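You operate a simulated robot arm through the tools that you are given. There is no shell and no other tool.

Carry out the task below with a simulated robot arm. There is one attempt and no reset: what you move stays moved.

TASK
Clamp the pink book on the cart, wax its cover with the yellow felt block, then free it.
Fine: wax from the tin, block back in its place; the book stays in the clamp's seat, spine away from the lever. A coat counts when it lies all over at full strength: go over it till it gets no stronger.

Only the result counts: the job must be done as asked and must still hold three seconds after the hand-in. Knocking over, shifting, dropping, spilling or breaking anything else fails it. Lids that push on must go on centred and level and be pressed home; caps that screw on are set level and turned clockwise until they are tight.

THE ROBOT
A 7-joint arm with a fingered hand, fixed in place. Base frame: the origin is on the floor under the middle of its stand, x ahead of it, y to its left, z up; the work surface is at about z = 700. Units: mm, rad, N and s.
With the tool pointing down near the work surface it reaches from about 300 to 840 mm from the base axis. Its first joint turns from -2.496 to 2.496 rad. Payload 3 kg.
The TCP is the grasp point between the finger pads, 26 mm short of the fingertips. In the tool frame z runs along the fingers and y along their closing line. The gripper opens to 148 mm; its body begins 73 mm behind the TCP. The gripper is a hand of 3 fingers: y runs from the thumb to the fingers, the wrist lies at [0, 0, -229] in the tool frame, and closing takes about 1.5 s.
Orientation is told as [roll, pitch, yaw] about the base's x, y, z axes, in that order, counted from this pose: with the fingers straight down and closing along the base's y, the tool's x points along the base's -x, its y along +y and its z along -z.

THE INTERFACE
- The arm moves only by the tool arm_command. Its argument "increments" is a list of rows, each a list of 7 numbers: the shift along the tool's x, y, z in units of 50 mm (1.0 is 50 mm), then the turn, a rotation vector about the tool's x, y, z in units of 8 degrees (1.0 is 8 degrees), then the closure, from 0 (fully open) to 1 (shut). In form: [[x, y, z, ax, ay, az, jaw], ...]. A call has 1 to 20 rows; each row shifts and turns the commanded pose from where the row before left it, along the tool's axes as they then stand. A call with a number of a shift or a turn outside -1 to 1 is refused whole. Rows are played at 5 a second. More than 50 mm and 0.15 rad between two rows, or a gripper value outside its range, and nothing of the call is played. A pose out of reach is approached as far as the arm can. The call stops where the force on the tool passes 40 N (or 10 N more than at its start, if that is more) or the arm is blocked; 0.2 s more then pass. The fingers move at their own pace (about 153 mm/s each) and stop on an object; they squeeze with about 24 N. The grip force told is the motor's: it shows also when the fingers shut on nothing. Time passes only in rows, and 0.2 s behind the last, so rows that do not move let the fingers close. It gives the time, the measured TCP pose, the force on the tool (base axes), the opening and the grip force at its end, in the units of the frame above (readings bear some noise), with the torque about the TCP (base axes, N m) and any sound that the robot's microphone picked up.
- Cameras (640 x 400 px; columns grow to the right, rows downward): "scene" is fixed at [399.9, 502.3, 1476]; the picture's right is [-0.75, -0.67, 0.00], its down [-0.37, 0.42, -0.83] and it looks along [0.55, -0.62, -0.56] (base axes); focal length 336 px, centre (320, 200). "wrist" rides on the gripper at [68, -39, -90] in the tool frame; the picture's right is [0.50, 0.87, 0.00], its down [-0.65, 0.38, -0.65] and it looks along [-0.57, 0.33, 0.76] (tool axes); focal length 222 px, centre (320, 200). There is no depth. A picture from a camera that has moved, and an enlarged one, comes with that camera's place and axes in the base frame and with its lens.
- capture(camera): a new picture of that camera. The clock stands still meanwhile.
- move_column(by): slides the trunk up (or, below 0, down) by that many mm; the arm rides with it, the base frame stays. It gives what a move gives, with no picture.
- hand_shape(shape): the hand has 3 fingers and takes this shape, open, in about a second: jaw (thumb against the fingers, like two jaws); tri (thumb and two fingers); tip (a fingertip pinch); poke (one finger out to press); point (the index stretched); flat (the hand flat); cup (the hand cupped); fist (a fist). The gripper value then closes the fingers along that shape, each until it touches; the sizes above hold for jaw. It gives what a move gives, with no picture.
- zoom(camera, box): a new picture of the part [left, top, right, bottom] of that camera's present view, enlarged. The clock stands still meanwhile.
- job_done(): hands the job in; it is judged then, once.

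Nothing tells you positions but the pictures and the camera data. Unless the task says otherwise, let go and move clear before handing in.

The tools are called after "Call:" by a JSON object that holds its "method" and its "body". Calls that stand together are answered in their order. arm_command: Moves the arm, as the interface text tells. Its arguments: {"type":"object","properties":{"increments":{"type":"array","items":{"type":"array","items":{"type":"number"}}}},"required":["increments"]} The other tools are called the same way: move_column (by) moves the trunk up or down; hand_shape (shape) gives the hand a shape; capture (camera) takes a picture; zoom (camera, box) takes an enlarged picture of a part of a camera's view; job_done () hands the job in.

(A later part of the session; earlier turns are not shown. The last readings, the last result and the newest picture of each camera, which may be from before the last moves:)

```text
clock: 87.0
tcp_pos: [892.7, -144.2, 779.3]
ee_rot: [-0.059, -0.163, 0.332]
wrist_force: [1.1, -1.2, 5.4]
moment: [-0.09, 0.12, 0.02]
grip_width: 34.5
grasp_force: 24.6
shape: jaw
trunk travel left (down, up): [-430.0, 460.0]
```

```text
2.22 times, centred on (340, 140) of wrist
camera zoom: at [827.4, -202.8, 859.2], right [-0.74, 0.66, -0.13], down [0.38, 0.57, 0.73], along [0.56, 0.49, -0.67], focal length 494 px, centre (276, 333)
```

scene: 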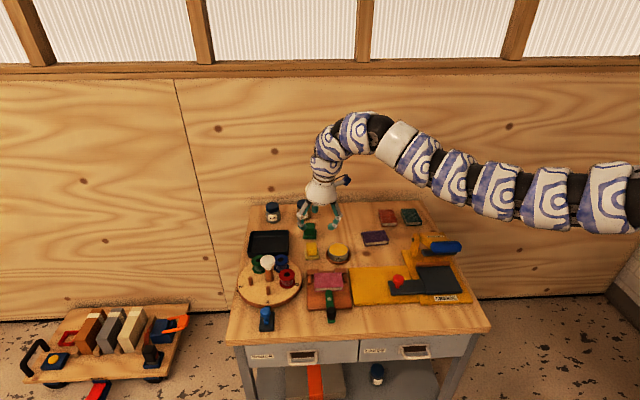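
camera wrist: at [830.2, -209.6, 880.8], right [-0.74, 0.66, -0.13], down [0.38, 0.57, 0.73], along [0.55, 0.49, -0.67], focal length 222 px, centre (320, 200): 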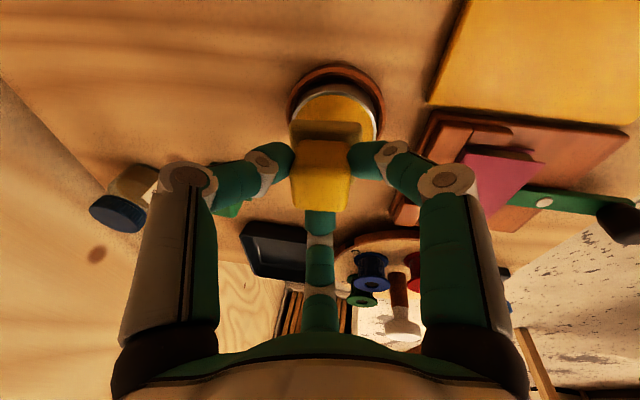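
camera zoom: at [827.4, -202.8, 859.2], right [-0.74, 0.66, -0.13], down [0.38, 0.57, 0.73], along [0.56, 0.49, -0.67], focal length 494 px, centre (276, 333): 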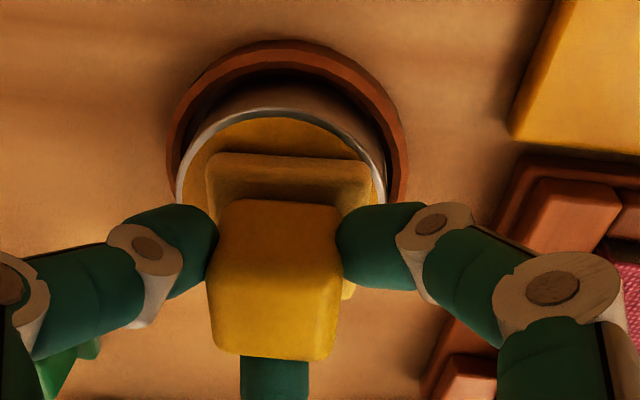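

The felt is down on the wax with about 5 N of contact, nicely centred. I'll press a little and make small rubbing moves to load it.

Call:
{"method": "arm_command", "body": {"increments": [[0.003, 0.001, 0.02, 0, 0, 0, 0.95], [0.05, 0, -0.008, 0, 0, 0, 0.95], [-0.1, 0, 0.016, 0, 0, 0, 0.95], [0.05, 0.05, -0.005, 0, 0, 0, 0.95], [0, -0.1, 0.006, 0, 0, 0, 0.95], [0, 0.05, -0.003, 0, 0, 0, 0.95], [0, 0, 0, 0, 0, 0, 0.95]]}}

Call:
{"method": "zoom", "body": {"camera": "scene", "box": [310, 220, 370, 270]}}

```text
clock: 88.6
tcp_pos: [891.6, -143.4, 777.7]
ee_rot: [-0.059, -0.161, 0.334]
wrist_force: [4.5, 1.0, 19.9]
moment: [0.01, 0.11, 0.07]
grip_width: 35.2
grasp_force: 24.0
shape: jaw
trunk travel left (down, up): [-430.0, 460.0]
```

```text
8.00 times, centred on (340, 245) of scene
camera zoom: at [399.9, 502.3, 1476.0], right [-0.75, -0.67, 0.0], down [-0.37, 0.42, -0.83], along [0.55, -0.62, -0.56], focal length 2684 px, centre (160, -160)
```

zoom: 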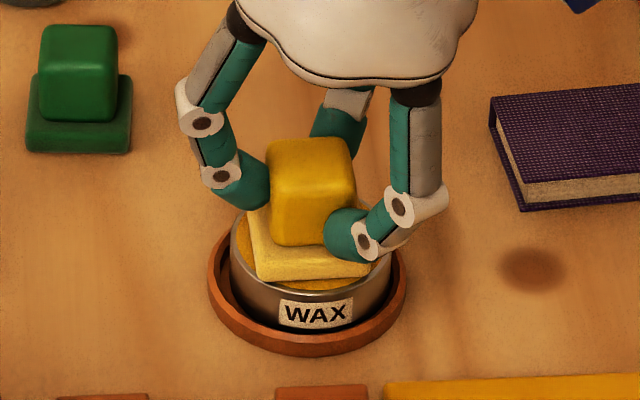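

Pressed at about 20 N on the wax. I'll lift the block straight up, check the tin stays put, and raise the trunk for working over the book.

Call:
{"method": "arm_command", "body": {"increments": [[-0.049, -0.018, -0.296, 0, 0, 0, 0.95], [-0.049, -0.018, -0.296, 0, 0, 0, 0.95], [0, 0, 0, 0, 0, 0, 0.95]]}}

Call:
{"method": "zoom", "body": {"camera": "scene", "box": [300, 210, 380, 270]}}

Call:
{"method": "move_column", "body": {"by": 100}}

```text
clock: 89.4
tcp_pos: [891.9, -145.0, 806.2]
ee_rot: [-0.057, -0.157, 0.331]
wrist_force: [-0.9, -0.3, -0.3]
moment: [0.01, 0.01, -0.03]
grip_width: 34.6
grasp_force: 23.4
shape: jaw
trunk travel left (down, up): [-430.0, 460.0]
```

```text
6.67 times, centred on (340, 240) of scene
camera zoom: at [399.9, 502.3, 1476.0], right [-0.75, -0.67, 0.0], down [-0.37, 0.42, -0.83], along [0.55, -0.62, -0.56], focal length 2237 px, centre (187, -67)
```

zoom: 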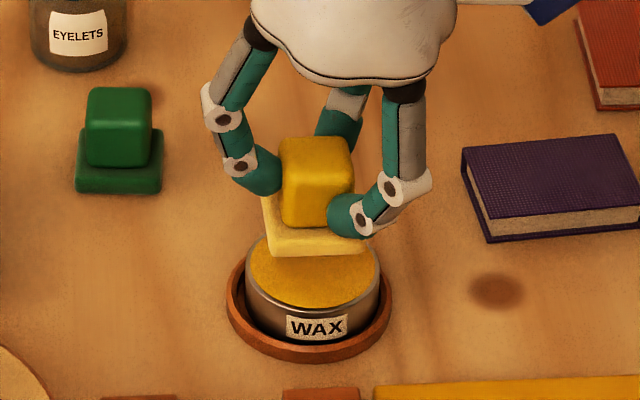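

```text
clock: 90.8
tcp_pos: [892.2, -144.7, 904.9]
ee_rot: [-0.059, -0.161, 0.33]
wrist_force: [0.7, 0.1, -0.7]
moment: [0.04, 0.01, 0.02]
grip_width: 35.1
grasp_force: 23.8
shape: jaw
trunk travel left (down, up): [-530.0, 360.0]
```

The felt's base has turned a paler colour, so it seems to have picked up wax. I'll carry it to above the clamped book.

Call:
{"method": "arm_command", "body": {"increments": [[0.138, 0.681, 0.3, 0, 0, 0, 0.95], [0.138, 0.681, 0.3, 0, 0, 0, 0.95], [0.138, 0.681, 0.3, 0, 0, 0, 0.95], [0.138, 0.681, 0.3, 0, 0, 0, 0.95], [0, 0, 0, 0, 0, 0, 0.95]]}}

Call:
{"method": "zoom", "body": {"camera": "scene", "box": [280, 220, 380, 310]}}

Call:
{"method": "capture", "body": {"camera": "wrist"}}

```text
clock: 92.0
tcp_pos: [831.5, -22.9, 836.1]
ee_rot: [-0.059, -0.161, 0.334]
wrist_force: [-0.1, -1.0, -0.4]
moment: [0.0, -0.03, -0.02]
grip_width: 34.7
grasp_force: 24.0
shape: jaw
trunk travel left (down, up): [-530.0, 360.0]
```

```text
4.44 times, centred on (330, 265) of scene
camera zoom: at [399.9, 502.3, 1476.0], right [-0.75, -0.67, 0.0], down [-0.37, 0.42, -0.83], along [0.55, -0.62, -0.56], focal length 1491 px, centre (276, -89)
```

zoom: 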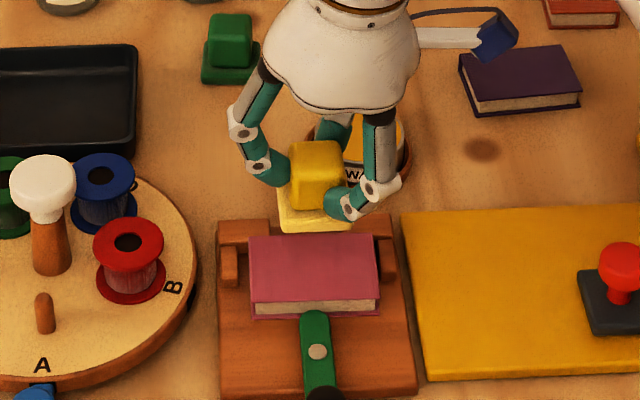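

```text
taken
camera wrist: at [766.1, -82.1, 916.7], right [-0.74, 0.66, -0.13], down [0.38, 0.57, 0.73], along [0.55, 0.49, -0.67], focal length 222 px, centre (320, 200)
```

wrist: 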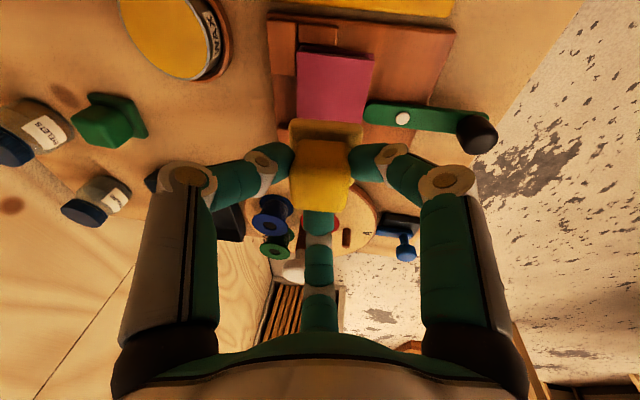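

The block hangs level and now looks waxed. I'll lower it over the middle of the cover.

Call:
{"method": "arm_command", "body": {"increments": [[0.052, -0.005, 0.5, 0, 0, 0, 0.95], [0.052, -0.005, 0.5, 0, 0, 0, 0.95], [0.016, 0.006, 0.098, 0, 0, 0, 0.95], [0, 0, 0, 0, 0, 0, 0.95]]}}

Call:
{"method": "zoom", "body": {"camera": "scene", "box": [290, 245, 370, 310]}}

```text
clock: 93.0
tcp_pos: [838.5, -27.3, 781.3]
ee_rot: [-0.057, -0.161, 0.332]
wrist_force: [0.8, -0.4, 0.8]
moment: [0.0, -0.01, -0.01]
grip_width: 34.6
grasp_force: 24.0
shape: jaw
trunk travel left (down, up): [-530.0, 360.0]
```

```text
6.15 times, centred on (330, 278) of scene
camera zoom: at [399.9, 502.3, 1476.0], right [-0.75, -0.67, 0.0], down [-0.37, 0.42, -0.83], along [0.55, -0.62, -0.56], focal length 2065 px, centre (258, -277)
```

zoom: 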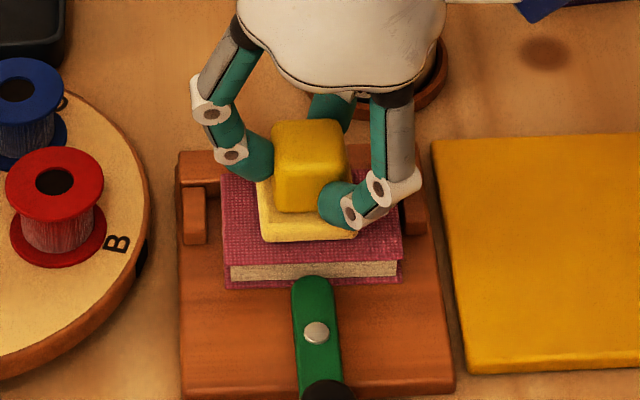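

Call:
{"method": "arm_command", "body": {"increments": [[0.013, 0.005, 0.08, 0, 0, 0, 0.95], [0.006, 0.002, 0.04, 0, 0, 0, 0.95], [0, 0, 0, 0, 0, 0, 0.95]]}}

```text
clock: 93.8
tcp_pos: [837.1, -25.7, 777.3]
ee_rot: [-0.059, -0.168, 0.332]
wrist_force: [8.6, -0.2, 35.0]
moment: [-0.2, -0.09, 0.19]
grip_width: 36.3
grasp_force: 23.9
shape: jaw
trunk travel left (down, up): [-530.0, 360.0]
```

Contact came sooner than predicted and the force is 35 N, so I'll ease up to a gentle pressure.

Call:
{"method": "arm_command", "body": {"increments": [[-0.006, -0.002, -0.036, 0, 0, 0, 0.95], [0, 0, 0, 0, 0, 0, 0.95]]}}

Call:
{"method": "zoom", "body": {"camera": "scene", "box": [290, 245, 370, 310]}}

```text
clock: 94.4
tcp_pos: [836.5, -26.8, 777.5]
ee_rot: [-0.058, -0.164, 0.331]
wrist_force: [11.7, -1.8, 31.6]
moment: [-0.28, -0.23, 0.2]
grip_width: 36.2
grasp_force: 23.9
shape: jaw
trunk travel left (down, up): [-530.0, 360.0]
```

```text
6.15 times, centred on (330, 278) of scene
camera zoom: at [399.9, 502.3, 1476.0], right [-0.75, -0.67, 0.0], down [-0.37, 0.42, -0.83], along [0.55, -0.62, -0.56], focal length 2065 px, centre (258, -277)
```

zoom: 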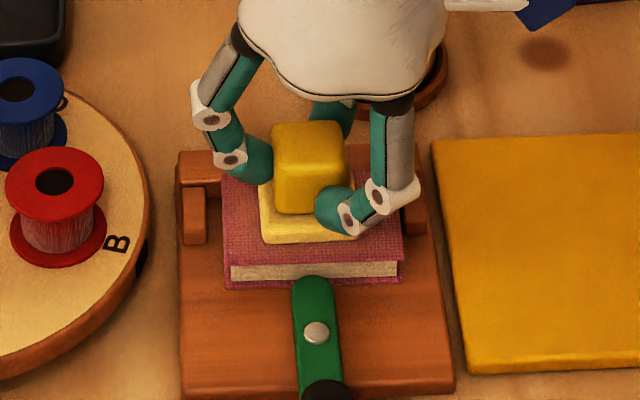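

Call:
{"method": "arm_command", "body": {"increments": [[-0.008, -0.003, -0.05, 0, 0, 0, 0.95], [0, 0, 0, 0, 0, 0, 0.95]]}}

```text
clock: 95.0
tcp_pos: [836.0, -26.0, 776.8]
ee_rot: [-0.057, -0.159, 0.332]
wrist_force: [3.9, -0.3, 13.7]
moment: [-0.09, -0.1, 0.01]
grip_width: 36.1
grasp_force: 24.2
shape: jaw
trunk travel left (down, up): [-530.0, 360.0]
```

Pressure is now about 14 N. I'll rub across the cover with a first set of strokes and see how the coat shows.

Call:
{"method": "arm_command", "body": {"increments": [[0.09, -0.04, -0.0126, 0, 0, 0, 0.95], [0.09, -0.04, -0.0126, 0, 0, 0, 0.95], [0.09, -0.04, -0.0126, 0, 0, 0, 0.95], [0.09, -0.04, -0.0126, 0, 0, 0, 0.95], [0, 0, 0, 0, 0, 0, 0.95]]}}

Call:
{"method": "zoom", "body": {"camera": "scene", "box": [290, 245, 370, 310]}}

Call:
{"method": "zoom", "body": {"camera": "wrist", "box": [220, 50, 440, 260]}}

```text
clock: 96.2
tcp_pos: [820.1, -40.3, 777.6]
ee_rot: [-0.058, -0.162, 0.331]
wrist_force: [2.7, 1.9, 7.7]
moment: [0.03, 0.01, 0.0]
grip_width: 34.6
grasp_force: 24.1
shape: jaw
trunk travel left (down, up): [-530.0, 360.0]
```

```text
6.15 times, centred on (330, 278) of scene
camera zoom: at [399.9, 502.3, 1476.0], right [-0.75, -0.67, 0.0], down [-0.37, 0.42, -0.83], along [0.55, -0.62, -0.56], focal length 2065 px, centre (258, -277)
```

zoom: 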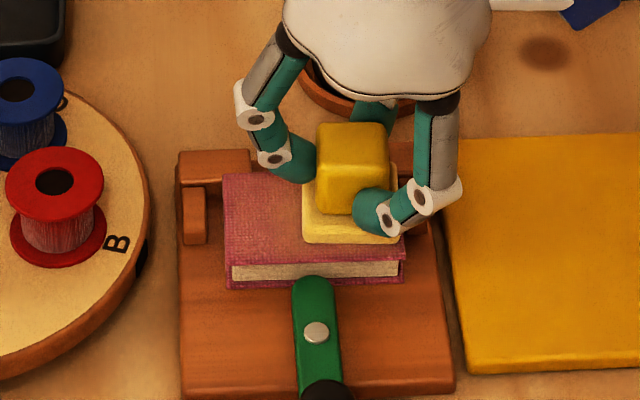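

```text
1.90 times, centred on (330, 155) of wrist
camera zoom: at [756.2, -98.1, 857.8], right [-0.74, 0.66, -0.13], down [0.38, 0.57, 0.73], along [0.55, 0.49, -0.67], focal length 423 px, centre (301, 286)
```

zoom: 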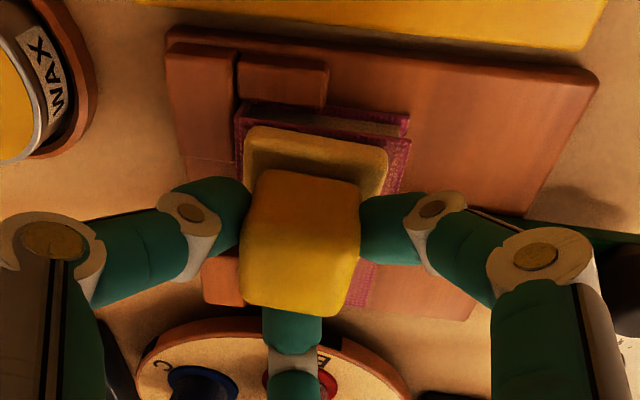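

The rubbed area shows a slightly warmer, glossier tint. I'll run a full back-and-forth pass over the cover with a little overhang on all sides.

Call:
{"method": "arm_command", "body": {"increments": [[-0.013, -0.188, 0.022, 0, 0, 0, 0.95], [-0.1818, 0.0793, 0.0252, 0, 0, 0, 0.95], [-0.1818, 0.0793, 0.0252, 0, 0, 0, 0.95], [-0.1818, 0.0793, 0.0252, 0, 0, 0, 0.95], [-0.1818, 0.0793, 0.0252, 0, 0, 0, 0.95], [-0.1818, 0.0793, 0.0252, 0, 0, 0, 0.95], [0.069, 0.1649, -0.0214, 0, 0, 0, 0.95], [0, 0, 0, 0, 0, 0, 0.95]]}}

Call:
{"method": "zoom", "body": {"camera": "scene", "box": [290, 245, 370, 310]}}

```text
clock: 98.0
tcp_pos: [857.8, -7.6, 776.3]
ee_rot: [-0.057, -0.162, 0.335]
wrist_force: [0.8, -1.8, 9.3]
moment: [-0.04, 0.08, 0.03]
grip_width: 34.7
grasp_force: 24.6
shape: jaw
trunk travel left (down, up): [-530.0, 360.0]
```

```text
6.15 times, centred on (330, 278) of scene
camera zoom: at [399.9, 502.3, 1476.0], right [-0.75, -0.67, 0.0], down [-0.37, 0.42, -0.83], along [0.55, -0.62, -0.56], focal length 2065 px, centre (258, -277)
```

zoom: 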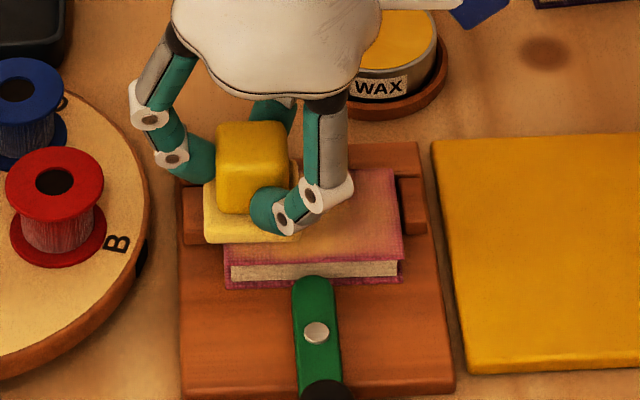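

A clear yellow coat is appearing. I'll continue with the middle and front strokes.

Call:
{"method": "arm_command", "body": {"increments": [[0.1818, -0.0793, -0.0252, 0, 0, 0, 0.95], [0.1818, -0.0793, -0.0252, 0, 0, 0, 0.95], [0.1818, -0.0793, -0.0252, 0, 0, 0, 0.95], [0.1818, -0.0793, -0.0252, 0, 0, 0, 0.95], [0.1818, -0.0793, -0.0252, 0, 0, 0, 0.95], [0.069, 0.1649, -0.0214, 0, 0, 0, 0.95], [-0.1818, 0.0793, 0.0252, 0, 0, 0, 0.95], [-0.1818, 0.0793, 0.0252, 0, 0, 0, 0.95], [-0.1818, 0.0793, 0.0252, 0, 0, 0, 0.95], [-0.1818, 0.0793, 0.0252, 0, 0, 0, 0.95], [-0.1818, 0.0793, 0.0252, 0, 0, 0, 0.95], [0, 0, 0, 0, 0, 0, 0.95]]}}

Call:
{"method": "zoom", "body": {"camera": "scene", "box": [290, 245, 370, 310]}}

Call:
{"method": "zoom", "body": {"camera": "wrist", "box": [220, 20, 480, 260]}}

```text
clock: 100.6
tcp_pos: [851.8, -1.5, 777.6]
ee_rot: [-0.058, -0.161, 0.331]
wrist_force: [-1.0, -0.3, 3.7]
moment: [0.04, 0.19, -0.01]
grip_width: 34.0
grasp_force: 24.1
shape: jaw
trunk travel left (down, up): [-530.0, 360.0]
```

```text
6.15 times, centred on (330, 278) of scene
camera zoom: at [399.9, 502.3, 1476.0], right [-0.75, -0.67, 0.0], down [-0.37, 0.42, -0.83], along [0.55, -0.62, -0.56], focal length 2065 px, centre (258, -277)
```

zoom: 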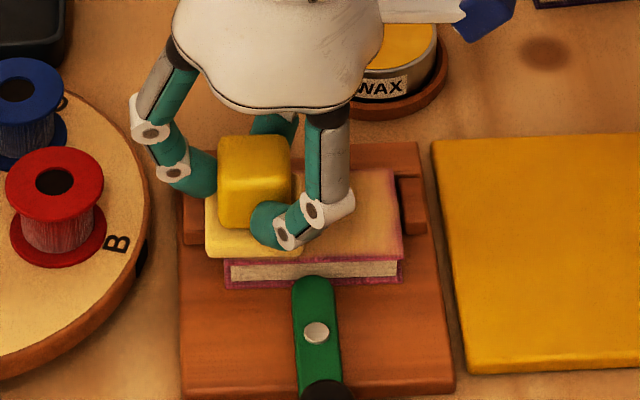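

```text
1.67 times, centred on (350, 140) of wrist
camera zoom: at [786.2, -60.1, 858.1], right [-0.74, 0.66, -0.13], down [0.38, 0.57, 0.73], along [0.55, 0.49, -0.67], focal length 370 px, centre (270, 300)
```

zoom: 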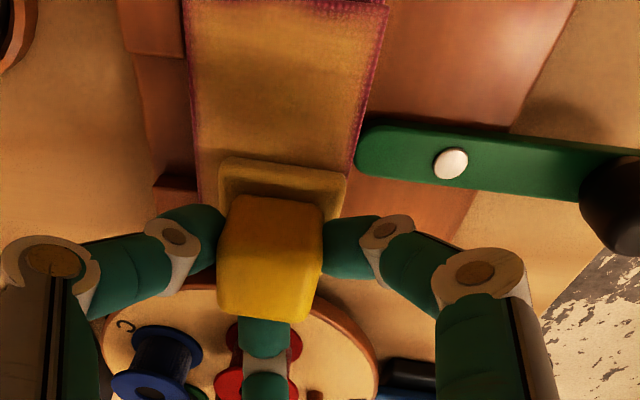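

The coat is building well but the edges still look pink in places. I'll re-wax the felt in the tin, which also gives a clear look at the cover.

Call:
{"method": "arm_command", "body": {"increments": [[-0.065, -0.024, -0.394, 0, 0, 0, 0.95], [-0.065, -0.024, -0.394, 0, 0, 0, 0.95], [0.041, -0.7355, 0.0375, 0, 0, 0, 0.95], [0.041, -0.7355, 0.0375, 0, 0, 0, 0.95], [0.041, -0.7355, 0.0375, 0, 0, 0, 0.95], [0.041, -0.7355, 0.0375, 0, 0, 0, 0.95], [0, 0, 0, 0, 0, 0, 0.95]]}}

Call:
{"method": "zoom", "body": {"camera": "scene", "box": [300, 260, 360, 300]}}

Call:
{"method": "zoom", "body": {"camera": "scene", "box": [300, 205, 380, 275]}}

Call:
{"method": "capture", "body": {"camera": "wrist"}}

```text
clock: 102.2
tcp_pos: [891.0, -143.5, 815.4]
ee_rot: [-0.058, -0.161, 0.331]
wrist_force: [-0.5, -0.3, -0.3]
moment: [-0.02, 0.01, 0.03]
grip_width: 33.8
grasp_force: 23.8
shape: jaw
trunk travel left (down, up): [-530.0, 360.0]
```

```text
10.00 times, centred on (330, 280) of scene
camera zoom: at [399.9, 502.3, 1476.0], right [-0.75, -0.67, 0.0], down [-0.37, 0.42, -0.83], along [0.55, -0.62, -0.56], focal length 3356 px, centre (220, -600)
```

zoom: 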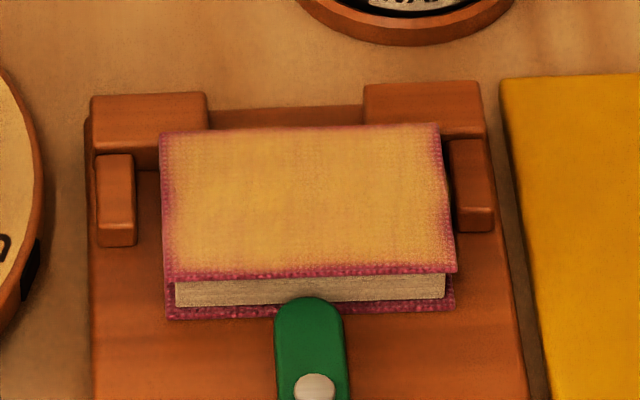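

```text
5.71 times, centred on (340, 240) of scene
camera zoom: at [399.9, 502.3, 1476.0], right [-0.75, -0.67, 0.0], down [-0.37, 0.42, -0.83], along [0.55, -0.62, -0.56], focal length 1918 px, centre (206, -29)
```

zoom: 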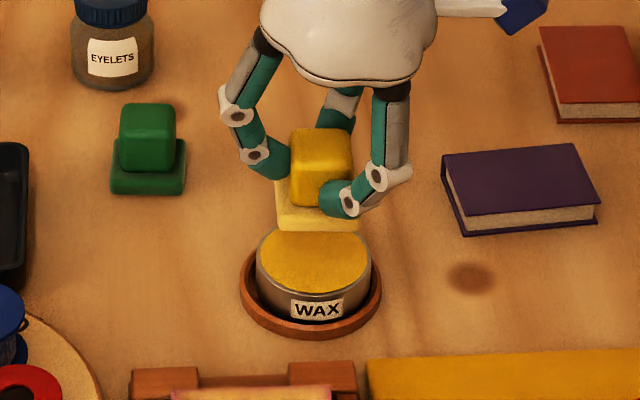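

```text
taken
camera wrist: at [826.8, -202.4, 896.3], right [-0.74, 0.66, -0.13], down [0.38, 0.57, 0.73], along [0.55, 0.49, -0.67], focal length 222 px, centre (320, 200)
```

wrist: 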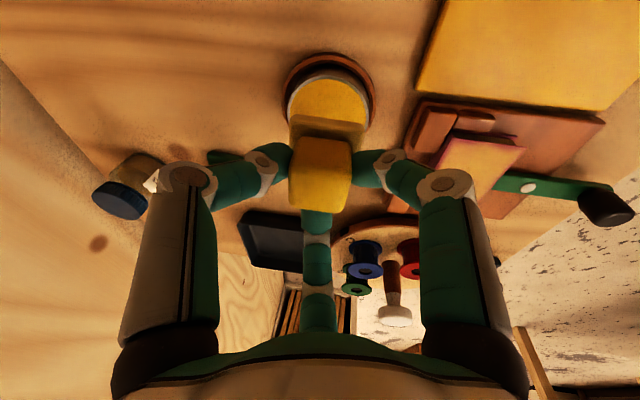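

The cover is mostly coated, with pinkish fringes remaining at the edges, mainly left, right and front. I'll re-dip the felt and then rub with more overhang.

Call:
{"method": "arm_command", "body": {"increments": [[0.055, 0.02, 0.335, 0, 0, 0, 0.95], [0.055, 0.02, 0.335, 0, 0, 0, 0.95], [0.006, 0.002, 0.035, 0, 0, 0, 0.95], [0, 0, 0, 0, 0, 0, 0.95]]}}

```text
clock: 103.2
tcp_pos: [892.1, -144.5, 780.4]
ee_rot: [-0.057, -0.159, 0.333]
wrist_force: [0.3, -0.2, -0.8]
moment: [-0.04, 0.0, 0.0]
grip_width: 33.9
grasp_force: 24.1
shape: jaw
trunk travel left (down, up): [-530.0, 360.0]
```

Call:
{"method": "arm_command", "body": {"increments": [[0.006, 0.002, 0.035, 0, 0, 0, 0.95], [0.005, 0.002, 0.03, 0, 0, 0, 0.95], [0, 0, 0, 0, 0, 0, 0.95]]}}

```text
clock: 104.0
tcp_pos: [892.2, -144.4, 775.5]
ee_rot: [-0.057, -0.161, 0.333]
wrist_force: [0.6, -0.3, -1.0]
moment: [0.02, -0.01, -0.02]
grip_width: 34.0
grasp_force: 23.8
shape: jaw
trunk travel left (down, up): [-530.0, 360.0]
```

Call:
{"method": "arm_command", "body": {"increments": [[0.005, 0.002, 0.03, 0, 0, 0, 0.95], [0.003, 0.001, 0.02, 0, 0, 0, 0.95], [0, 0, 0, 0, 0, 0, 0.95]]}}

Call:
{"method": "zoom", "body": {"camera": "scene", "box": [310, 220, 370, 270]}}

```text
clock: 104.8
tcp_pos: [892.1, -143.7, 775.7]
ee_rot: [-0.06, -0.163, 0.332]
wrist_force: [2.5, -1.4, 9.3]
moment: [-0.05, 0.09, 0.03]
grip_width: 34.0
grasp_force: 24.2
shape: jaw
trunk travel left (down, up): [-530.0, 360.0]
```

```text
8.00 times, centred on (340, 245) of scene
camera zoom: at [399.9, 502.3, 1476.0], right [-0.75, -0.67, 0.0], down [-0.37, 0.42, -0.83], along [0.55, -0.62, -0.56], focal length 2684 px, centre (160, -160)
```

zoom: 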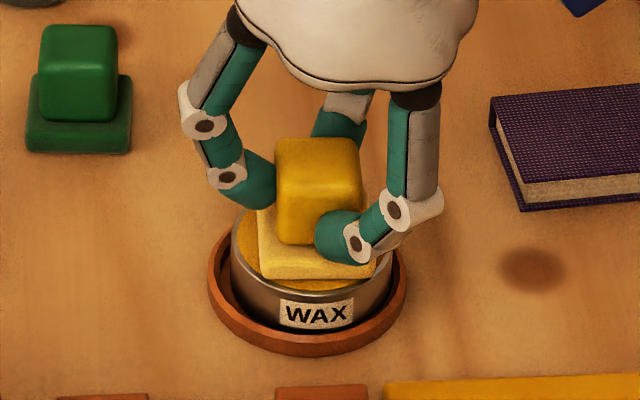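

Contact at about 9 N, but the felt sits about 3 mm right of centre on the tin. I'll lift slightly, recentre, and press to load wax.

Call:
{"method": "arm_command", "body": {"increments": [[-0.008, -0.003, -0.05, 0, 0, 0, 0.95], [-0.0545, 0.0238, 0.0076, 0, 0, 0, 0.95], [0.008, 0.003, 0.055, 0, 0, 0, 0.95], [0.03, 0, -0.005, 0, 0, 0, 0.95], [-0.05, 0, 0.008, 0, 0, 0, 0.95], [0.02, 0.03, -0.002, 0, 0, 0, 0.95], [0, -0.04, 0.003, 0, 0, 0, 0.95], [0, 0, 0, 0, 0, 0, 0.95]]}}

Call:
{"method": "zoom", "body": {"camera": "scene", "box": [310, 220, 370, 270]}}

```text
clock: 106.6
tcp_pos: [894.8, -140.6, 775.7]
ee_rot: [-0.058, -0.163, 0.335]
wrist_force: [-3.0, 2.0, 10.2]
moment: [0.05, 0.26, 0.02]
grip_width: 34.1
grasp_force: 23.6
shape: jaw
trunk travel left (down, up): [-530.0, 360.0]
```

```text
8.00 times, centred on (340, 245) of scene
camera zoom: at [399.9, 502.3, 1476.0], right [-0.75, -0.67, 0.0], down [-0.37, 0.42, -0.83], along [0.55, -0.62, -0.56], focal length 2684 px, centre (160, -160)
```

zoom: 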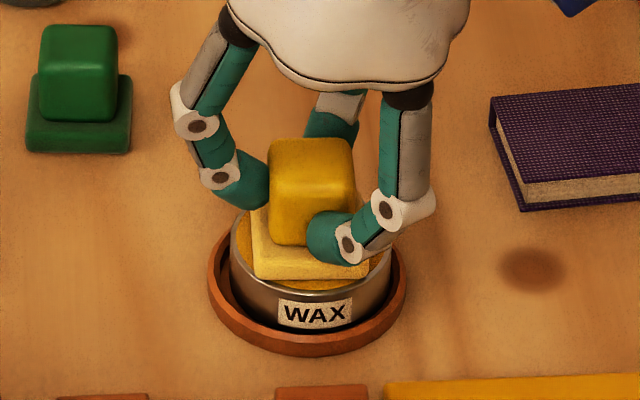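

Loaded again. I'll lift and go to the back-right corner of the cover.

Call:
{"method": "arm_command", "body": {"increments": [[-0.065, -0.024, -0.394, 0, 0, 0, 0.95], [-0.065, -0.024, -0.394, 0, 0, 0, 0.95], [0.257, 0.688, -0.084, 0, 0, 0, 0.95], [0.257, 0.688, -0.084, 0, 0, 0, 0.95], [0.257, 0.688, -0.084, 0, 0, 0, 0.95], [0.052, 0.019, 0.315, 0, 0, 0, 0.95], [0.052, 0.019, 0.315, 0, 0, 0, 0.95], [0, 0, 0, 0, 0, 0, 0.95]]}}

Call:
{"method": "zoom", "body": {"camera": "scene", "box": [290, 245, 370, 310]}}

```text
clock: 108.4
tcp_pos: [823.4, -56.9, 781.8]
ee_rot: [-0.058, -0.16, 0.333]
wrist_force: [-0.4, 0.4, -1.3]
moment: [-0.03, -0.01, -0.04]
grip_width: 34.1
grasp_force: 23.7
shape: jaw
trunk travel left (down, up): [-530.0, 360.0]
```

```text
6.15 times, centred on (330, 278) of scene
camera zoom: at [399.9, 502.3, 1476.0], right [-0.75, -0.67, 0.0], down [-0.37, 0.42, -0.83], along [0.55, -0.62, -0.56], focal length 2065 px, centre (258, -277)
```

zoom: 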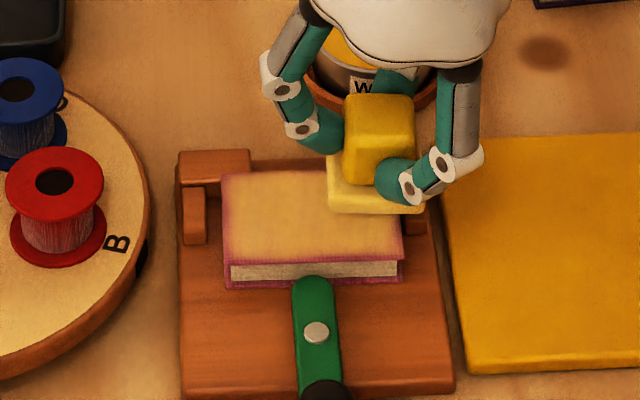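

Call:
{"method": "arm_command", "body": {"increments": [[0.01, 0.003, 0.06, 0, 0, 0, 0.95], [0.005, 0.002, 0.03, 0, 0, 0, 0.95], [0, 0, 0, 0, 0, 0, 0.95]]}}

```text
clock: 109.2
tcp_pos: [822.2, -57.1, 778.7]
ee_rot: [-0.056, -0.16, 0.332]
wrist_force: [-0.1, -0.5, 1.0]
moment: [0.03, 0.01, 0.02]
grip_width: 33.8
grasp_force: 23.6
shape: jaw
trunk travel left (down, up): [-530.0, 360.0]
```

Call:
{"method": "arm_command", "body": {"increments": [[0.005, 0.002, 0.03, 0, 0, 0, 0.95], [0.003, 0.001, 0.02, 0, 0, 0, 0.95], [0, 0, 0, 0, 0, 0, 0.95]]}}

```text
clock: 110.0
tcp_pos: [823.4, -57.3, 776.3]
ee_rot: [-0.061, -0.162, 0.332]
wrist_force: [1.6, -0.9, 11.7]
moment: [0.06, 0.13, 0.01]
grip_width: 34.1
grasp_force: 23.9
shape: jaw
trunk travel left (down, up): [-530.0, 360.0]
```

Gentle pressure of about 12 N. I'll rub around the perimeter with overhang: back edge, left edge, front edge, right edge.

Call:
{"method": "arm_command", "body": {"increments": [[-0.194, 0.0846, 0.0269, 0, 0, 0, 0.95], [-0.194, 0.0846, 0.0269, 0, 0, 0, 0.95], [-0.194, 0.0846, 0.0269, 0, 0, 0, 0.95], [-0.194, 0.0846, 0.0269, 0, 0, 0, 0.95], [-0.194, 0.0846, 0.0269, 0, 0, 0, 0.95], [-0.194, 0.0846, 0.0269, 0, 0, 0, 0.95], [0.0715, 0.1709, -0.0221, 0, 0, 0, 0.95], [0.0715, 0.1709, -0.0221, 0, 0, 0, 0.95], [0.0715, 0.1709, -0.0221, 0, 0, 0, 0.95], [0, 0, 0, 0, 0, 0, 0.95]]}}

Call:
{"method": "zoom", "body": {"camera": "scene", "box": [290, 245, 370, 310]}}

```text
clock: 112.2
tcp_pos: [852.7, 8.2, 776.6]
ee_rot: [-0.06, -0.162, 0.33]
wrist_force: [1.9, -2.6, 10.8]
moment: [-0.1, 0.11, 0.02]
grip_width: 34.2
grasp_force: 24.3
shape: jaw
trunk travel left (down, up): [-530.0, 360.0]
```

```text
6.15 times, centred on (330, 278) of scene
camera zoom: at [399.9, 502.3, 1476.0], right [-0.75, -0.67, 0.0], down [-0.37, 0.42, -0.83], along [0.55, -0.62, -0.56], focal length 2065 px, centre (258, -277)
```

zoom: 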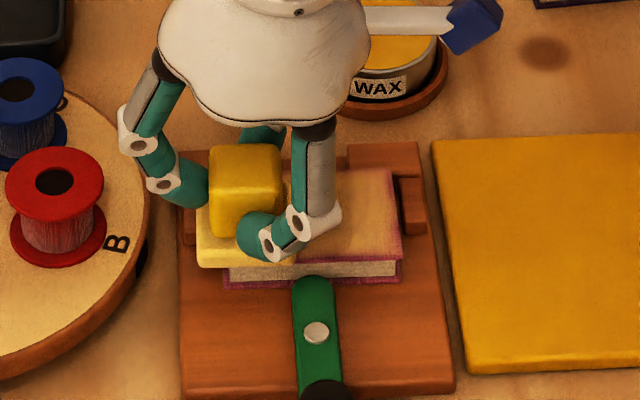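

Call:
{"method": "arm_command", "body": {"increments": [[0.194, -0.0846, -0.0269, 0, 0, 0, 0.95], [0.194, -0.0846, -0.0269, 0, 0, 0, 0.95], [0.194, -0.0846, -0.0269, 0, 0, 0, 0.95], [0.194, -0.0846, -0.0269, 0, 0, 0, 0.95], [0.194, -0.0846, -0.0269, 0, 0, 0, 0.95], [0.194, -0.0846, -0.0269, 0, 0, 0, 0.95], [-0.0715, -0.1709, 0.0221, 0, 0, 0, 0.95], [-0.0715, -0.1709, 0.0221, 0, 0, 0, 0.95], [-0.0715, -0.1709, 0.0221, 0, 0, 0, 0.95], [0, 0, 0, 0, 0, 0, 0.95]]}}

Call:
{"method": "zoom", "body": {"camera": "scene", "box": [290, 245, 370, 310]}}

```text
clock: 114.4
tcp_pos: [823.9, -56.5, 776.4]
ee_rot: [-0.06, -0.163, 0.331]
wrist_force: [-0.6, 1.5, 11.1]
moment: [0.04, 0.19, -0.03]
grip_width: 33.7
grasp_force: 23.7
shape: jaw
trunk travel left (down, up): [-530.0, 360.0]
```

```text
6.15 times, centred on (330, 278) of scene
camera zoom: at [399.9, 502.3, 1476.0], right [-0.75, -0.67, 0.0], down [-0.37, 0.42, -0.83], along [0.55, -0.62, -0.56], focal length 2065 px, centre (258, -277)
```

zoom: 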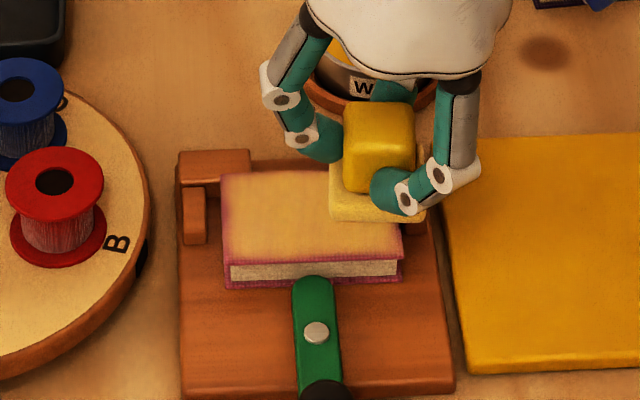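

Call:
{"method": "zoom", "body": {"camera": "scene", "box": [312, 268, 352, 295]}}

```text
14.81 times, centred on (332, 282) of scene
camera zoom: at [399.9, 502.3, 1476.0], right [-0.75, -0.67, 0.0], down [-0.37, 0.42, -0.83], along [0.55, -0.62, -0.56], focal length 4971 px, centre (142, -1007)
```

zoom: 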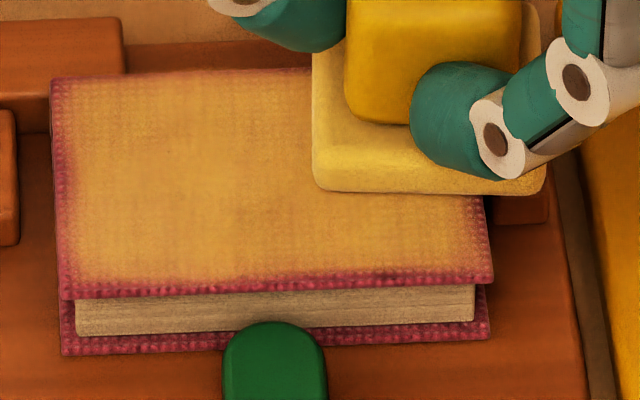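

The centre is fully coated, with a thin fringe at the edges improving. I'll give the right edge and then the front edge several more strokes.

Call:
{"method": "arm_command", "body": {"increments": [[0.0545, -0.0238, -0.0076, 0, 0, 0, 0.95], [0.0715, 0.1709, -0.0221, 0, 0, 0, 0.95], [0.0715, 0.1709, -0.0221, 0, 0, 0, 0.95], [0.0715, 0.1709, -0.0221, 0, 0, 0, 0.95], [-0.0715, -0.1709, 0.0221, 0, 0, 0, 0.95], [-0.0715, -0.1709, 0.0221, 0, 0, 0, 0.95], [-0.0715, -0.1709, 0.0221, 0, 0, 0, 0.95], [0.0715, 0.1709, -0.0221, 0, 0, 0, 0.95], [0.0715, 0.1709, -0.0221, 0, 0, 0, 0.95], [0.0715, 0.1709, -0.0221, 0, 0, 0, 0.95], [0.0306, 0.0733, -0.0095, 0, 0, 0, 0.95], [-0.1766, 0.077, 0.0245, 0, 0, 0, 0.95], [-0.1766, 0.077, 0.0245, 0, 0, 0, 0.95], [-0.1766, 0.077, 0.0245, 0, 0, 0, 0.95], [-0.1766, 0.077, 0.0245, 0, 0, 0, 0.95], [-0.1766, 0.077, 0.0245, 0, 0, 0, 0.95], [-0.1766, 0.077, 0.0245, 0, 0, 0, 0.95], [-0.1766, 0.077, 0.0245, 0, 0, 0, 0.95], [0, 0, 0, 0, 0, 0, 0.95]]}}

Call:
{"method": "zoom", "body": {"camera": "scene", "box": [312, 265, 352, 295]}}

```text
clock: 118.4
tcp_pos: [850.2, 10.0, 775.4]
ee_rot: [-0.059, -0.162, 0.331]
wrist_force: [-0.6, -2.5, 10.6]
moment: [-0.03, 0.17, 0.02]
grip_width: 34.0
grasp_force: 23.9
shape: jaw
trunk travel left (down, up): [-530.0, 360.0]
```

```text
13.33 times, centred on (332, 280) of scene
camera zoom: at [399.9, 502.3, 1476.0], right [-0.75, -0.67, 0.0], down [-0.37, 0.42, -0.83], along [0.55, -0.62, -0.56], focal length 4474 px, centre (160, -867)
```

zoom: 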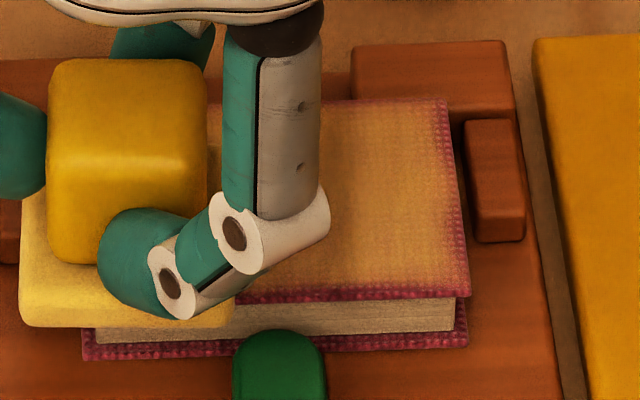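

The front edge is now coated right up to the lip. I'll work the left edge and then the back edge the same way.

Call:
{"method": "arm_command", "body": {"increments": [[-0.0766, -0.1832, 0.0237, 0, 0, 0, 0.95], [-0.0766, -0.1832, 0.0237, 0, 0, 0, 0.95], [-0.0766, -0.1832, 0.0237, 0, 0, 0, 0.95], [0.0766, 0.1832, -0.0237, 0, 0, 0, 0.95], [0.0766, 0.1832, -0.0237, 0, 0, 0, 0.95], [0.0766, 0.1832, -0.0237, 0, 0, 0, 0.95], [-0.0766, -0.1832, 0.0237, 0, 0, 0, 0.95], [-0.0766, -0.1832, 0.0237, 0, 0, 0, 0.95], [-0.0766, -0.1832, 0.0237, 0, 0, 0, 0.95], [-0.0383, -0.0916, 0.0119, 0, 0, 0, 0.95], [0.1766, -0.077, -0.0245, 0, 0, 0, 0.95], [0.1766, -0.077, -0.0245, 0, 0, 0, 0.95], [0.1766, -0.077, -0.0245, 0, 0, 0, 0.95], [0.1766, -0.077, -0.0245, 0, 0, 0, 0.95], [0.1766, -0.077, -0.0245, 0, 0, 0, 0.95], [0.1766, -0.077, -0.0245, 0, 0, 0, 0.95], [0.1766, -0.077, -0.0245, 0, 0, 0, 0.95], [0, 0, 0, 0, 0, 0, 0.95]]}}

Call:
{"method": "zoom", "body": {"camera": "scene", "box": [312, 265, 352, 295]}}

```text
clock: 122.2
tcp_pos: [822.9, -61.5, 776.6]
ee_rot: [-0.057, -0.161, 0.33]
wrist_force: [1.3, 0.5, 2.5]
moment: [0.08, 0.01, 0.0]
grip_width: 33.0
grasp_force: 24.2
shape: jaw
trunk travel left (down, up): [-530.0, 360.0]
```

```text
13.33 times, centred on (332, 280) of scene
camera zoom: at [399.9, 502.3, 1476.0], right [-0.75, -0.67, 0.0], down [-0.37, 0.42, -0.83], along [0.55, -0.62, -0.56], focal length 4474 px, centre (160, -867)
```

zoom: 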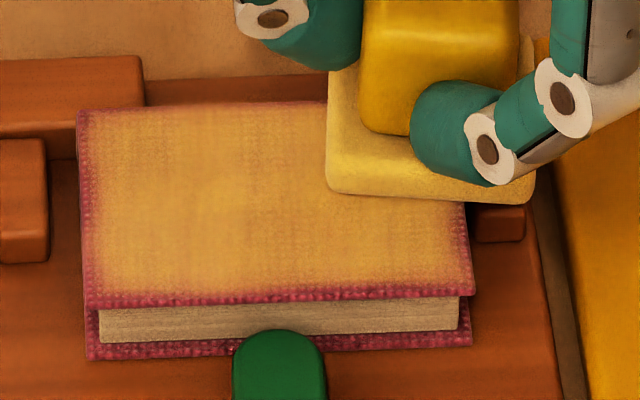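

The left fringe shrank further. I'll re-dip once more and make another full pass, then compare to see whether it still gets stronger.

Call:
{"method": "arm_command", "body": {"increments": [[-0.065, -0.024, -0.394, 0, 0, 0, 0.95], [-0.065, -0.024, -0.394, 0, 0, 0, 0.95], [-0.278, -0.651, 0.085, 0, 0, 0, 0.95], [-0.278, -0.651, 0.085, 0, 0, 0, 0.95], [-0.278, -0.651, 0.085, 0, 0, 0, 0.95], [0, 0, 0, 0, 0, 0, 0.95]]}}

Call:
{"method": "zoom", "body": {"camera": "scene", "box": [305, 260, 357, 299]}}

Call:
{"method": "zoom", "body": {"camera": "scene", "box": [310, 215, 370, 265]}}

Call:
{"method": "zoom", "body": {"camera": "wrist", "box": [390, 90, 560, 210]}}

```text
clock: 123.6
tcp_pos: [894.3, -140.5, 814.8]
ee_rot: [-0.059, -0.162, 0.333]
wrist_force: [0.6, -0.6, 0.1]
moment: [-0.03, 0.02, 0.04]
grip_width: 32.8
grasp_force: 23.6
shape: jaw
trunk travel left (down, up): [-530.0, 360.0]
```

```text
10.26 times, centred on (331, 280) of scene
camera zoom: at [399.9, 502.3, 1476.0], right [-0.75, -0.67, 0.0], down [-0.37, 0.42, -0.83], along [0.55, -0.62, -0.56], focal length 3442 px, centre (207, -615)
```

zoom: 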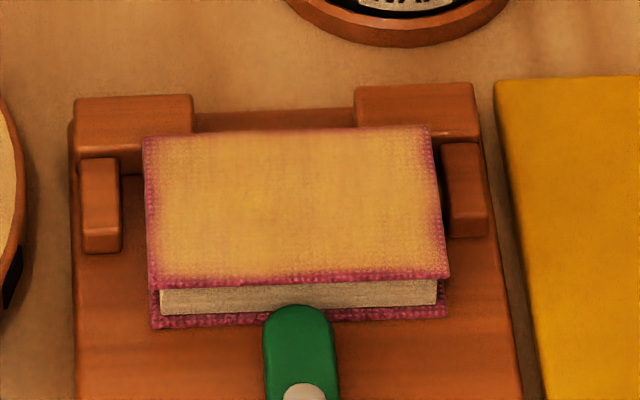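

```text
8.00 times, centred on (340, 240) of scene
camera zoom: at [399.9, 502.3, 1476.0], right [-0.75, -0.67, 0.0], down [-0.37, 0.42, -0.83], along [0.55, -0.62, -0.56], focal length 2684 px, centre (160, -120)
```

zoom: 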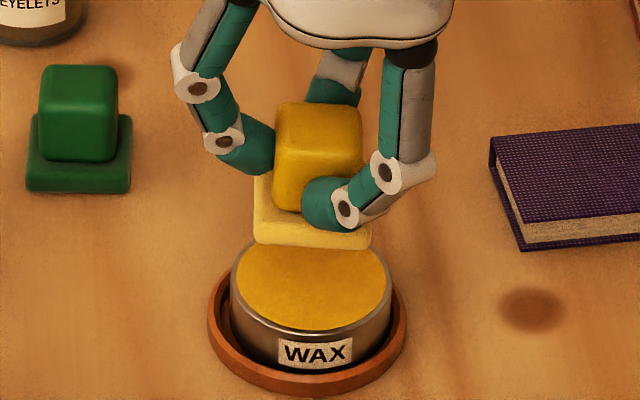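

```text
3.33 times, centred on (475, 150) of wrist
camera zoom: at [828.7, -199.3, 894.4], right [-0.74, 0.66, -0.13], down [0.38, 0.57, 0.73], along [0.55, 0.49, -0.67], focal length 740 px, centre (-197, 367)
```

zoom: 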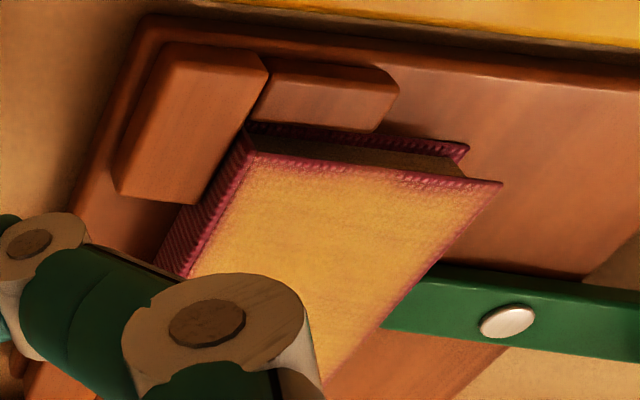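

The coat now reaches almost to every edge. I'll re-dip and give it one more complete pass to be sure it's saturated.

Call:
{"method": "arm_command", "body": {"increments": [[0.055, 0.02, 0.335, 0, 0, 0, 0.95], [0.055, 0.02, 0.335, 0, 0, 0, 0.95], [0.012, 0.004, 0.07, 0, 0, 0, 0.95], [0.005, 0.002, 0.03, 0, 0, 0, 0.95], [0, 0, 0, 0, 0, 0, 0.95]]}}

```text
clock: 124.8
tcp_pos: [892.9, -140.8, 775.5]
ee_rot: [-0.057, -0.16, 0.331]
wrist_force: [0.5, -0.7, 1.8]
moment: [-0.04, 0.05, -0.04]
grip_width: 33.0
grasp_force: 24.2
shape: jaw
trunk travel left (down, up): [-530.0, 360.0]
```

Call:
{"method": "arm_command", "body": {"increments": [[0.004, 0.001, 0.025, 0, 0, 0, 0.95], [0.03, 0, -0.005, 0, 0, 0, 0.95], [-0.05, 0, 0.008, 0, 0, 0, 0.95], [0.02, 0.03, -0.002, 0, 0, 0, 0.95], [0, -0.05, 0.003, 0, 0, 0, 0.95], [0, 0.02, 0, 0, 0, 0, 0.95], [0, 0, 0, 0, 0, 0, 0.95]]}}

Call:
{"method": "zoom", "body": {"camera": "scene", "box": [310, 215, 370, 265]}}

```text
clock: 126.4
tcp_pos: [894.0, -140.5, 774.4]
ee_rot: [-0.06, -0.162, 0.331]
wrist_force: [0.8, 0.6, 4.7]
moment: [0.06, 0.09, -0.05]
grip_width: 32.9
grasp_force: 23.6
shape: jaw
trunk travel left (down, up): [-530.0, 360.0]
```

```text
8.00 times, centred on (340, 240) of scene
camera zoom: at [399.9, 502.3, 1476.0], right [-0.75, -0.67, 0.0], down [-0.37, 0.42, -0.83], along [0.55, -0.62, -0.56], focal length 2684 px, centre (160, -120)
```

zoom: 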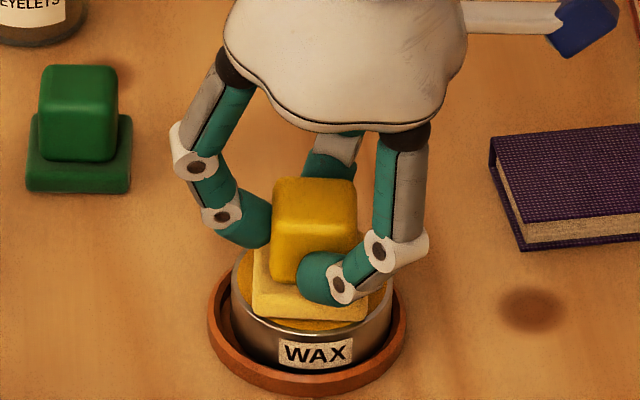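

Call:
{"method": "arm_command", "body": {"increments": [[-0.065, -0.024, -0.394, 0, 0, 0, 0.95], [-0.065, -0.024, -0.394, 0, 0, 0, 0.95], [0.258, 0.703, -0.085, 0, 0, 0, 0.95], [0.258, 0.703, -0.085, 0, 0, 0, 0.95], [0.258, 0.703, -0.085, 0, 0, 0, 0.95], [0.052, 0.019, 0.315, 0, 0, 0, 0.95], [0.052, 0.019, 0.315, 0, 0, 0, 0.95], [0.01, 0.004, 0.06, 0, 0, 0, 0.95], [0, 0, 0, 0, 0, 0, 0.95]]}}

Call:
{"method": "zoom", "body": {"camera": "scene", "box": [290, 245, 370, 310]}}

```text
clock: 128.4
tcp_pos: [823.4, -54.6, 779.7]
ee_rot: [-0.059, -0.16, 0.333]
wrist_force: [-0.4, 0.3, -0.4]
moment: [0.01, -0.01, 0.0]
grip_width: 33.0
grasp_force: 24.3
shape: jaw
trunk travel left (down, up): [-530.0, 360.0]
```

```text
6.15 times, centred on (330, 278) of scene
camera zoom: at [399.9, 502.3, 1476.0], right [-0.75, -0.67, 0.0], down [-0.37, 0.42, -0.83], along [0.55, -0.62, -0.56], focal length 2065 px, centre (258, -277)
```

zoom: 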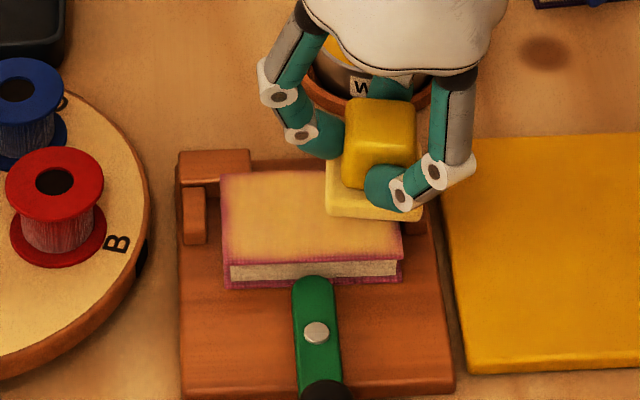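

Call:
{"method": "arm_command", "body": {"increments": [[0.007, 0.002, 0.04, 0, 0, 0, 0.95], [0.006, 0.002, 0.035, 0, 0, 0, 0.95], [0, 0, 0, 0, 0, 0, 0.95]]}}

```text
clock: 129.2
tcp_pos: [825.0, -52.6, 776.3]
ee_rot: [-0.061, -0.163, 0.333]
wrist_force: [1.2, -0.4, 7.3]
moment: [0.1, 0.13, -0.01]
grip_width: 33.2
grasp_force: 23.9
shape: jaw
trunk travel left (down, up): [-530.0, 360.0]
```

Call:
{"method": "arm_command", "body": {"increments": [[0.038, -0.015, 0.006, 0, 0, 0, 0.95], [0.0766, 0.1832, -0.0237, 0, 0, 0, 0.95], [0.0766, 0.1832, -0.0237, 0, 0, 0, 0.95], [0.0766, 0.1832, -0.0237, 0, 0, 0, 0.95], [-0.0868, -0.2075, 0.0269, 0, 0, 0, 0.95], [-0.0868, -0.2075, 0.0269, 0, 0, 0, 0.95], [-0.0868, -0.2075, 0.0269, 0, 0, 0, 0.95], [-0.1818, 0.0793, 0.0252, 0, 0, 0, 0.95], [-0.1818, 0.0793, 0.0252, 0, 0, 0, 0.95], [-0.1818, 0.0793, 0.0252, 0, 0, 0, 0.95], [-0.1818, 0.0793, 0.0252, 0, 0, 0, 0.95], [-0.1818, 0.0793, 0.0252, 0, 0, 0, 0.95], [-0.1818, 0.0793, 0.0252, 0, 0, 0, 0.95], [-0.1818, 0.0793, 0.0252, 0, 0, 0, 0.95], [0.0868, 0.2075, -0.0269, 0, 0, 0, 0.95], [0.0868, 0.2075, -0.0269, 0, 0, 0, 0.95], [0.0868, 0.2075, -0.0269, 0, 0, 0, 0.95], [0, 0, 0, 0, 0, 0, 0.95]]}}

Call:
{"method": "zoom", "body": {"camera": "scene", "box": [290, 245, 370, 310]}}

```text
clock: 133.0
tcp_pos: [853.2, 15.2, 776.5]
ee_rot: [-0.059, -0.16, 0.334]
wrist_force: [0.4, 0.1, 1.7]
moment: [0.0, 0.05, 0.03]
grip_width: 33.0
grasp_force: 24.3
shape: jaw
trunk travel left (down, up): [-530.0, 360.0]
```

```text
6.15 times, centred on (330, 278) of scene
camera zoom: at [399.9, 502.3, 1476.0], right [-0.75, -0.67, 0.0], down [-0.37, 0.42, -0.83], along [0.55, -0.62, -0.56], focal length 2065 px, centre (258, -277)
```

zoom: 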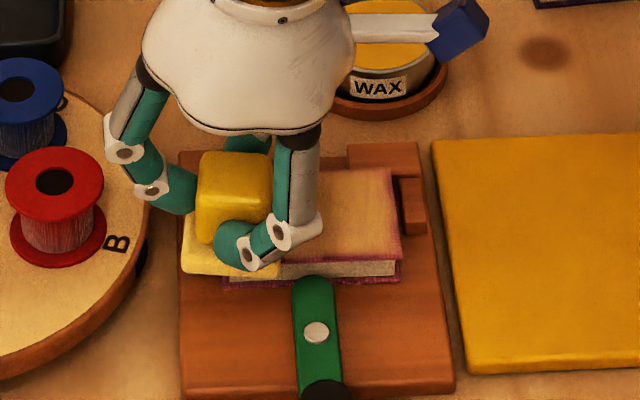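

Call:
{"method": "arm_command", "body": {"increments": [[0.06, -0.022, 0.009, 0, 0, 0, 0.95], [-0.0868, -0.2075, 0.0269, 0, 0, 0, 0.95], [-0.0868, -0.2075, 0.0269, 0, 0, 0, 0.95], [-0.0868, -0.2075, 0.0269, 0, 0, 0, 0.95], [0.0919, 0.2198, -0.0285, 0, 0, 0, 0.95], [0.1709, -0.0746, -0.0237, 0, 0, 0, 0.95], [0.1709, -0.0746, -0.0237, 0, 0, 0, 0.95], [0.1709, -0.0746, -0.0237, 0, 0, 0, 0.95], [0.1709, -0.0746, -0.0237, 0, 0, 0, 0.95], [0.1709, -0.0746, -0.0237, 0, 0, 0, 0.95], [0.1709, -0.0746, -0.0237, 0, 0, 0, 0.95], [0.1709, -0.0746, -0.0237, 0, 0, 0, 0.95], [0.0766, 0.1832, -0.0237, 0, 0, 0, 0.95], [0.0766, 0.1832, -0.0237, 0, 0, 0, 0.95], [-0.2, 0.0872, 0.0277, 0, 0, 0, 0.95], [-0.2, 0.0872, 0.0277, 0, 0, 0, 0.95], [-0.2, 0.0872, 0.0277, 0, 0, 0, 0.95], [-0.2, 0.0872, 0.0277, 0, 0, 0, 0.95], [-0.2, 0.0872, 0.0277, 0, 0, 0, 0.95], [-0.2, 0.0872, 0.0277, 0, 0, 0, 0.95]]}}

Call:
{"method": "zoom", "body": {"camera": "scene", "box": [312, 265, 352, 295]}}

```text
clock: 137.2
tcp_pos: [853.1, 14.0, 775.1]
ee_rot: [-0.059, -0.164, 0.333]
wrist_force: [-0.7, -0.8, 2.7]
moment: [-0.03, 0.11, -0.01]
grip_width: 32.6
grasp_force: 24.4
shape: jaw
trunk travel left (down, up): [-530.0, 360.0]
```

```text
13.33 times, centred on (332, 280) of scene
camera zoom: at [399.9, 502.3, 1476.0], right [-0.75, -0.67, 0.0], down [-0.37, 0.42, -0.83], along [0.55, -0.62, -0.56], focal length 4474 px, centre (160, -867)
```

zoom: 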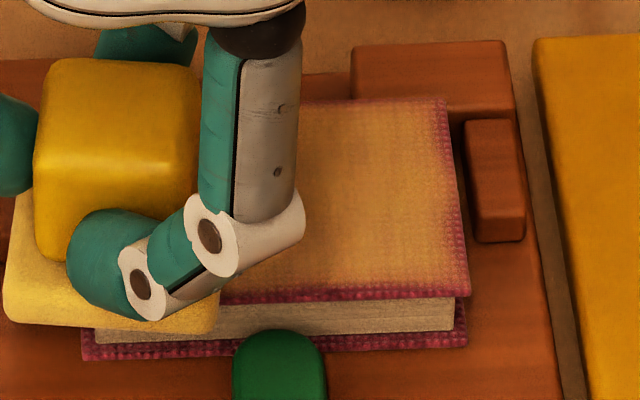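

Call:
{"method": "zoom", "body": {"camera": "scene", "box": [330, 268, 352, 290]}}

```text
16.00 times, centred on (341, 279) of scene
camera zoom: at [399.9, 502.3, 1476.0], right [-0.75, -0.67, 0.0], down [-0.37, 0.42, -0.83], along [0.55, -0.62, -0.56], focal length 5369 px, centre (-16, -1064)
```

zoom: 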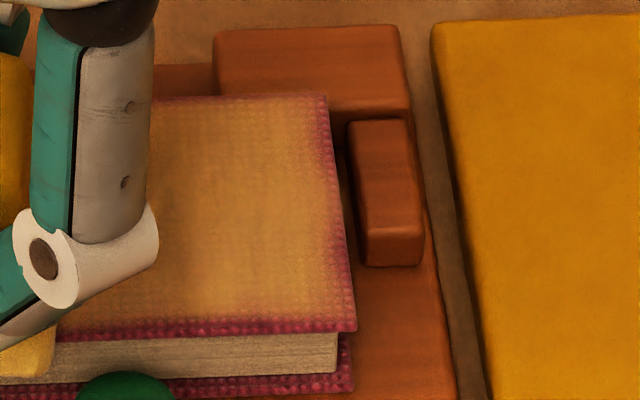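

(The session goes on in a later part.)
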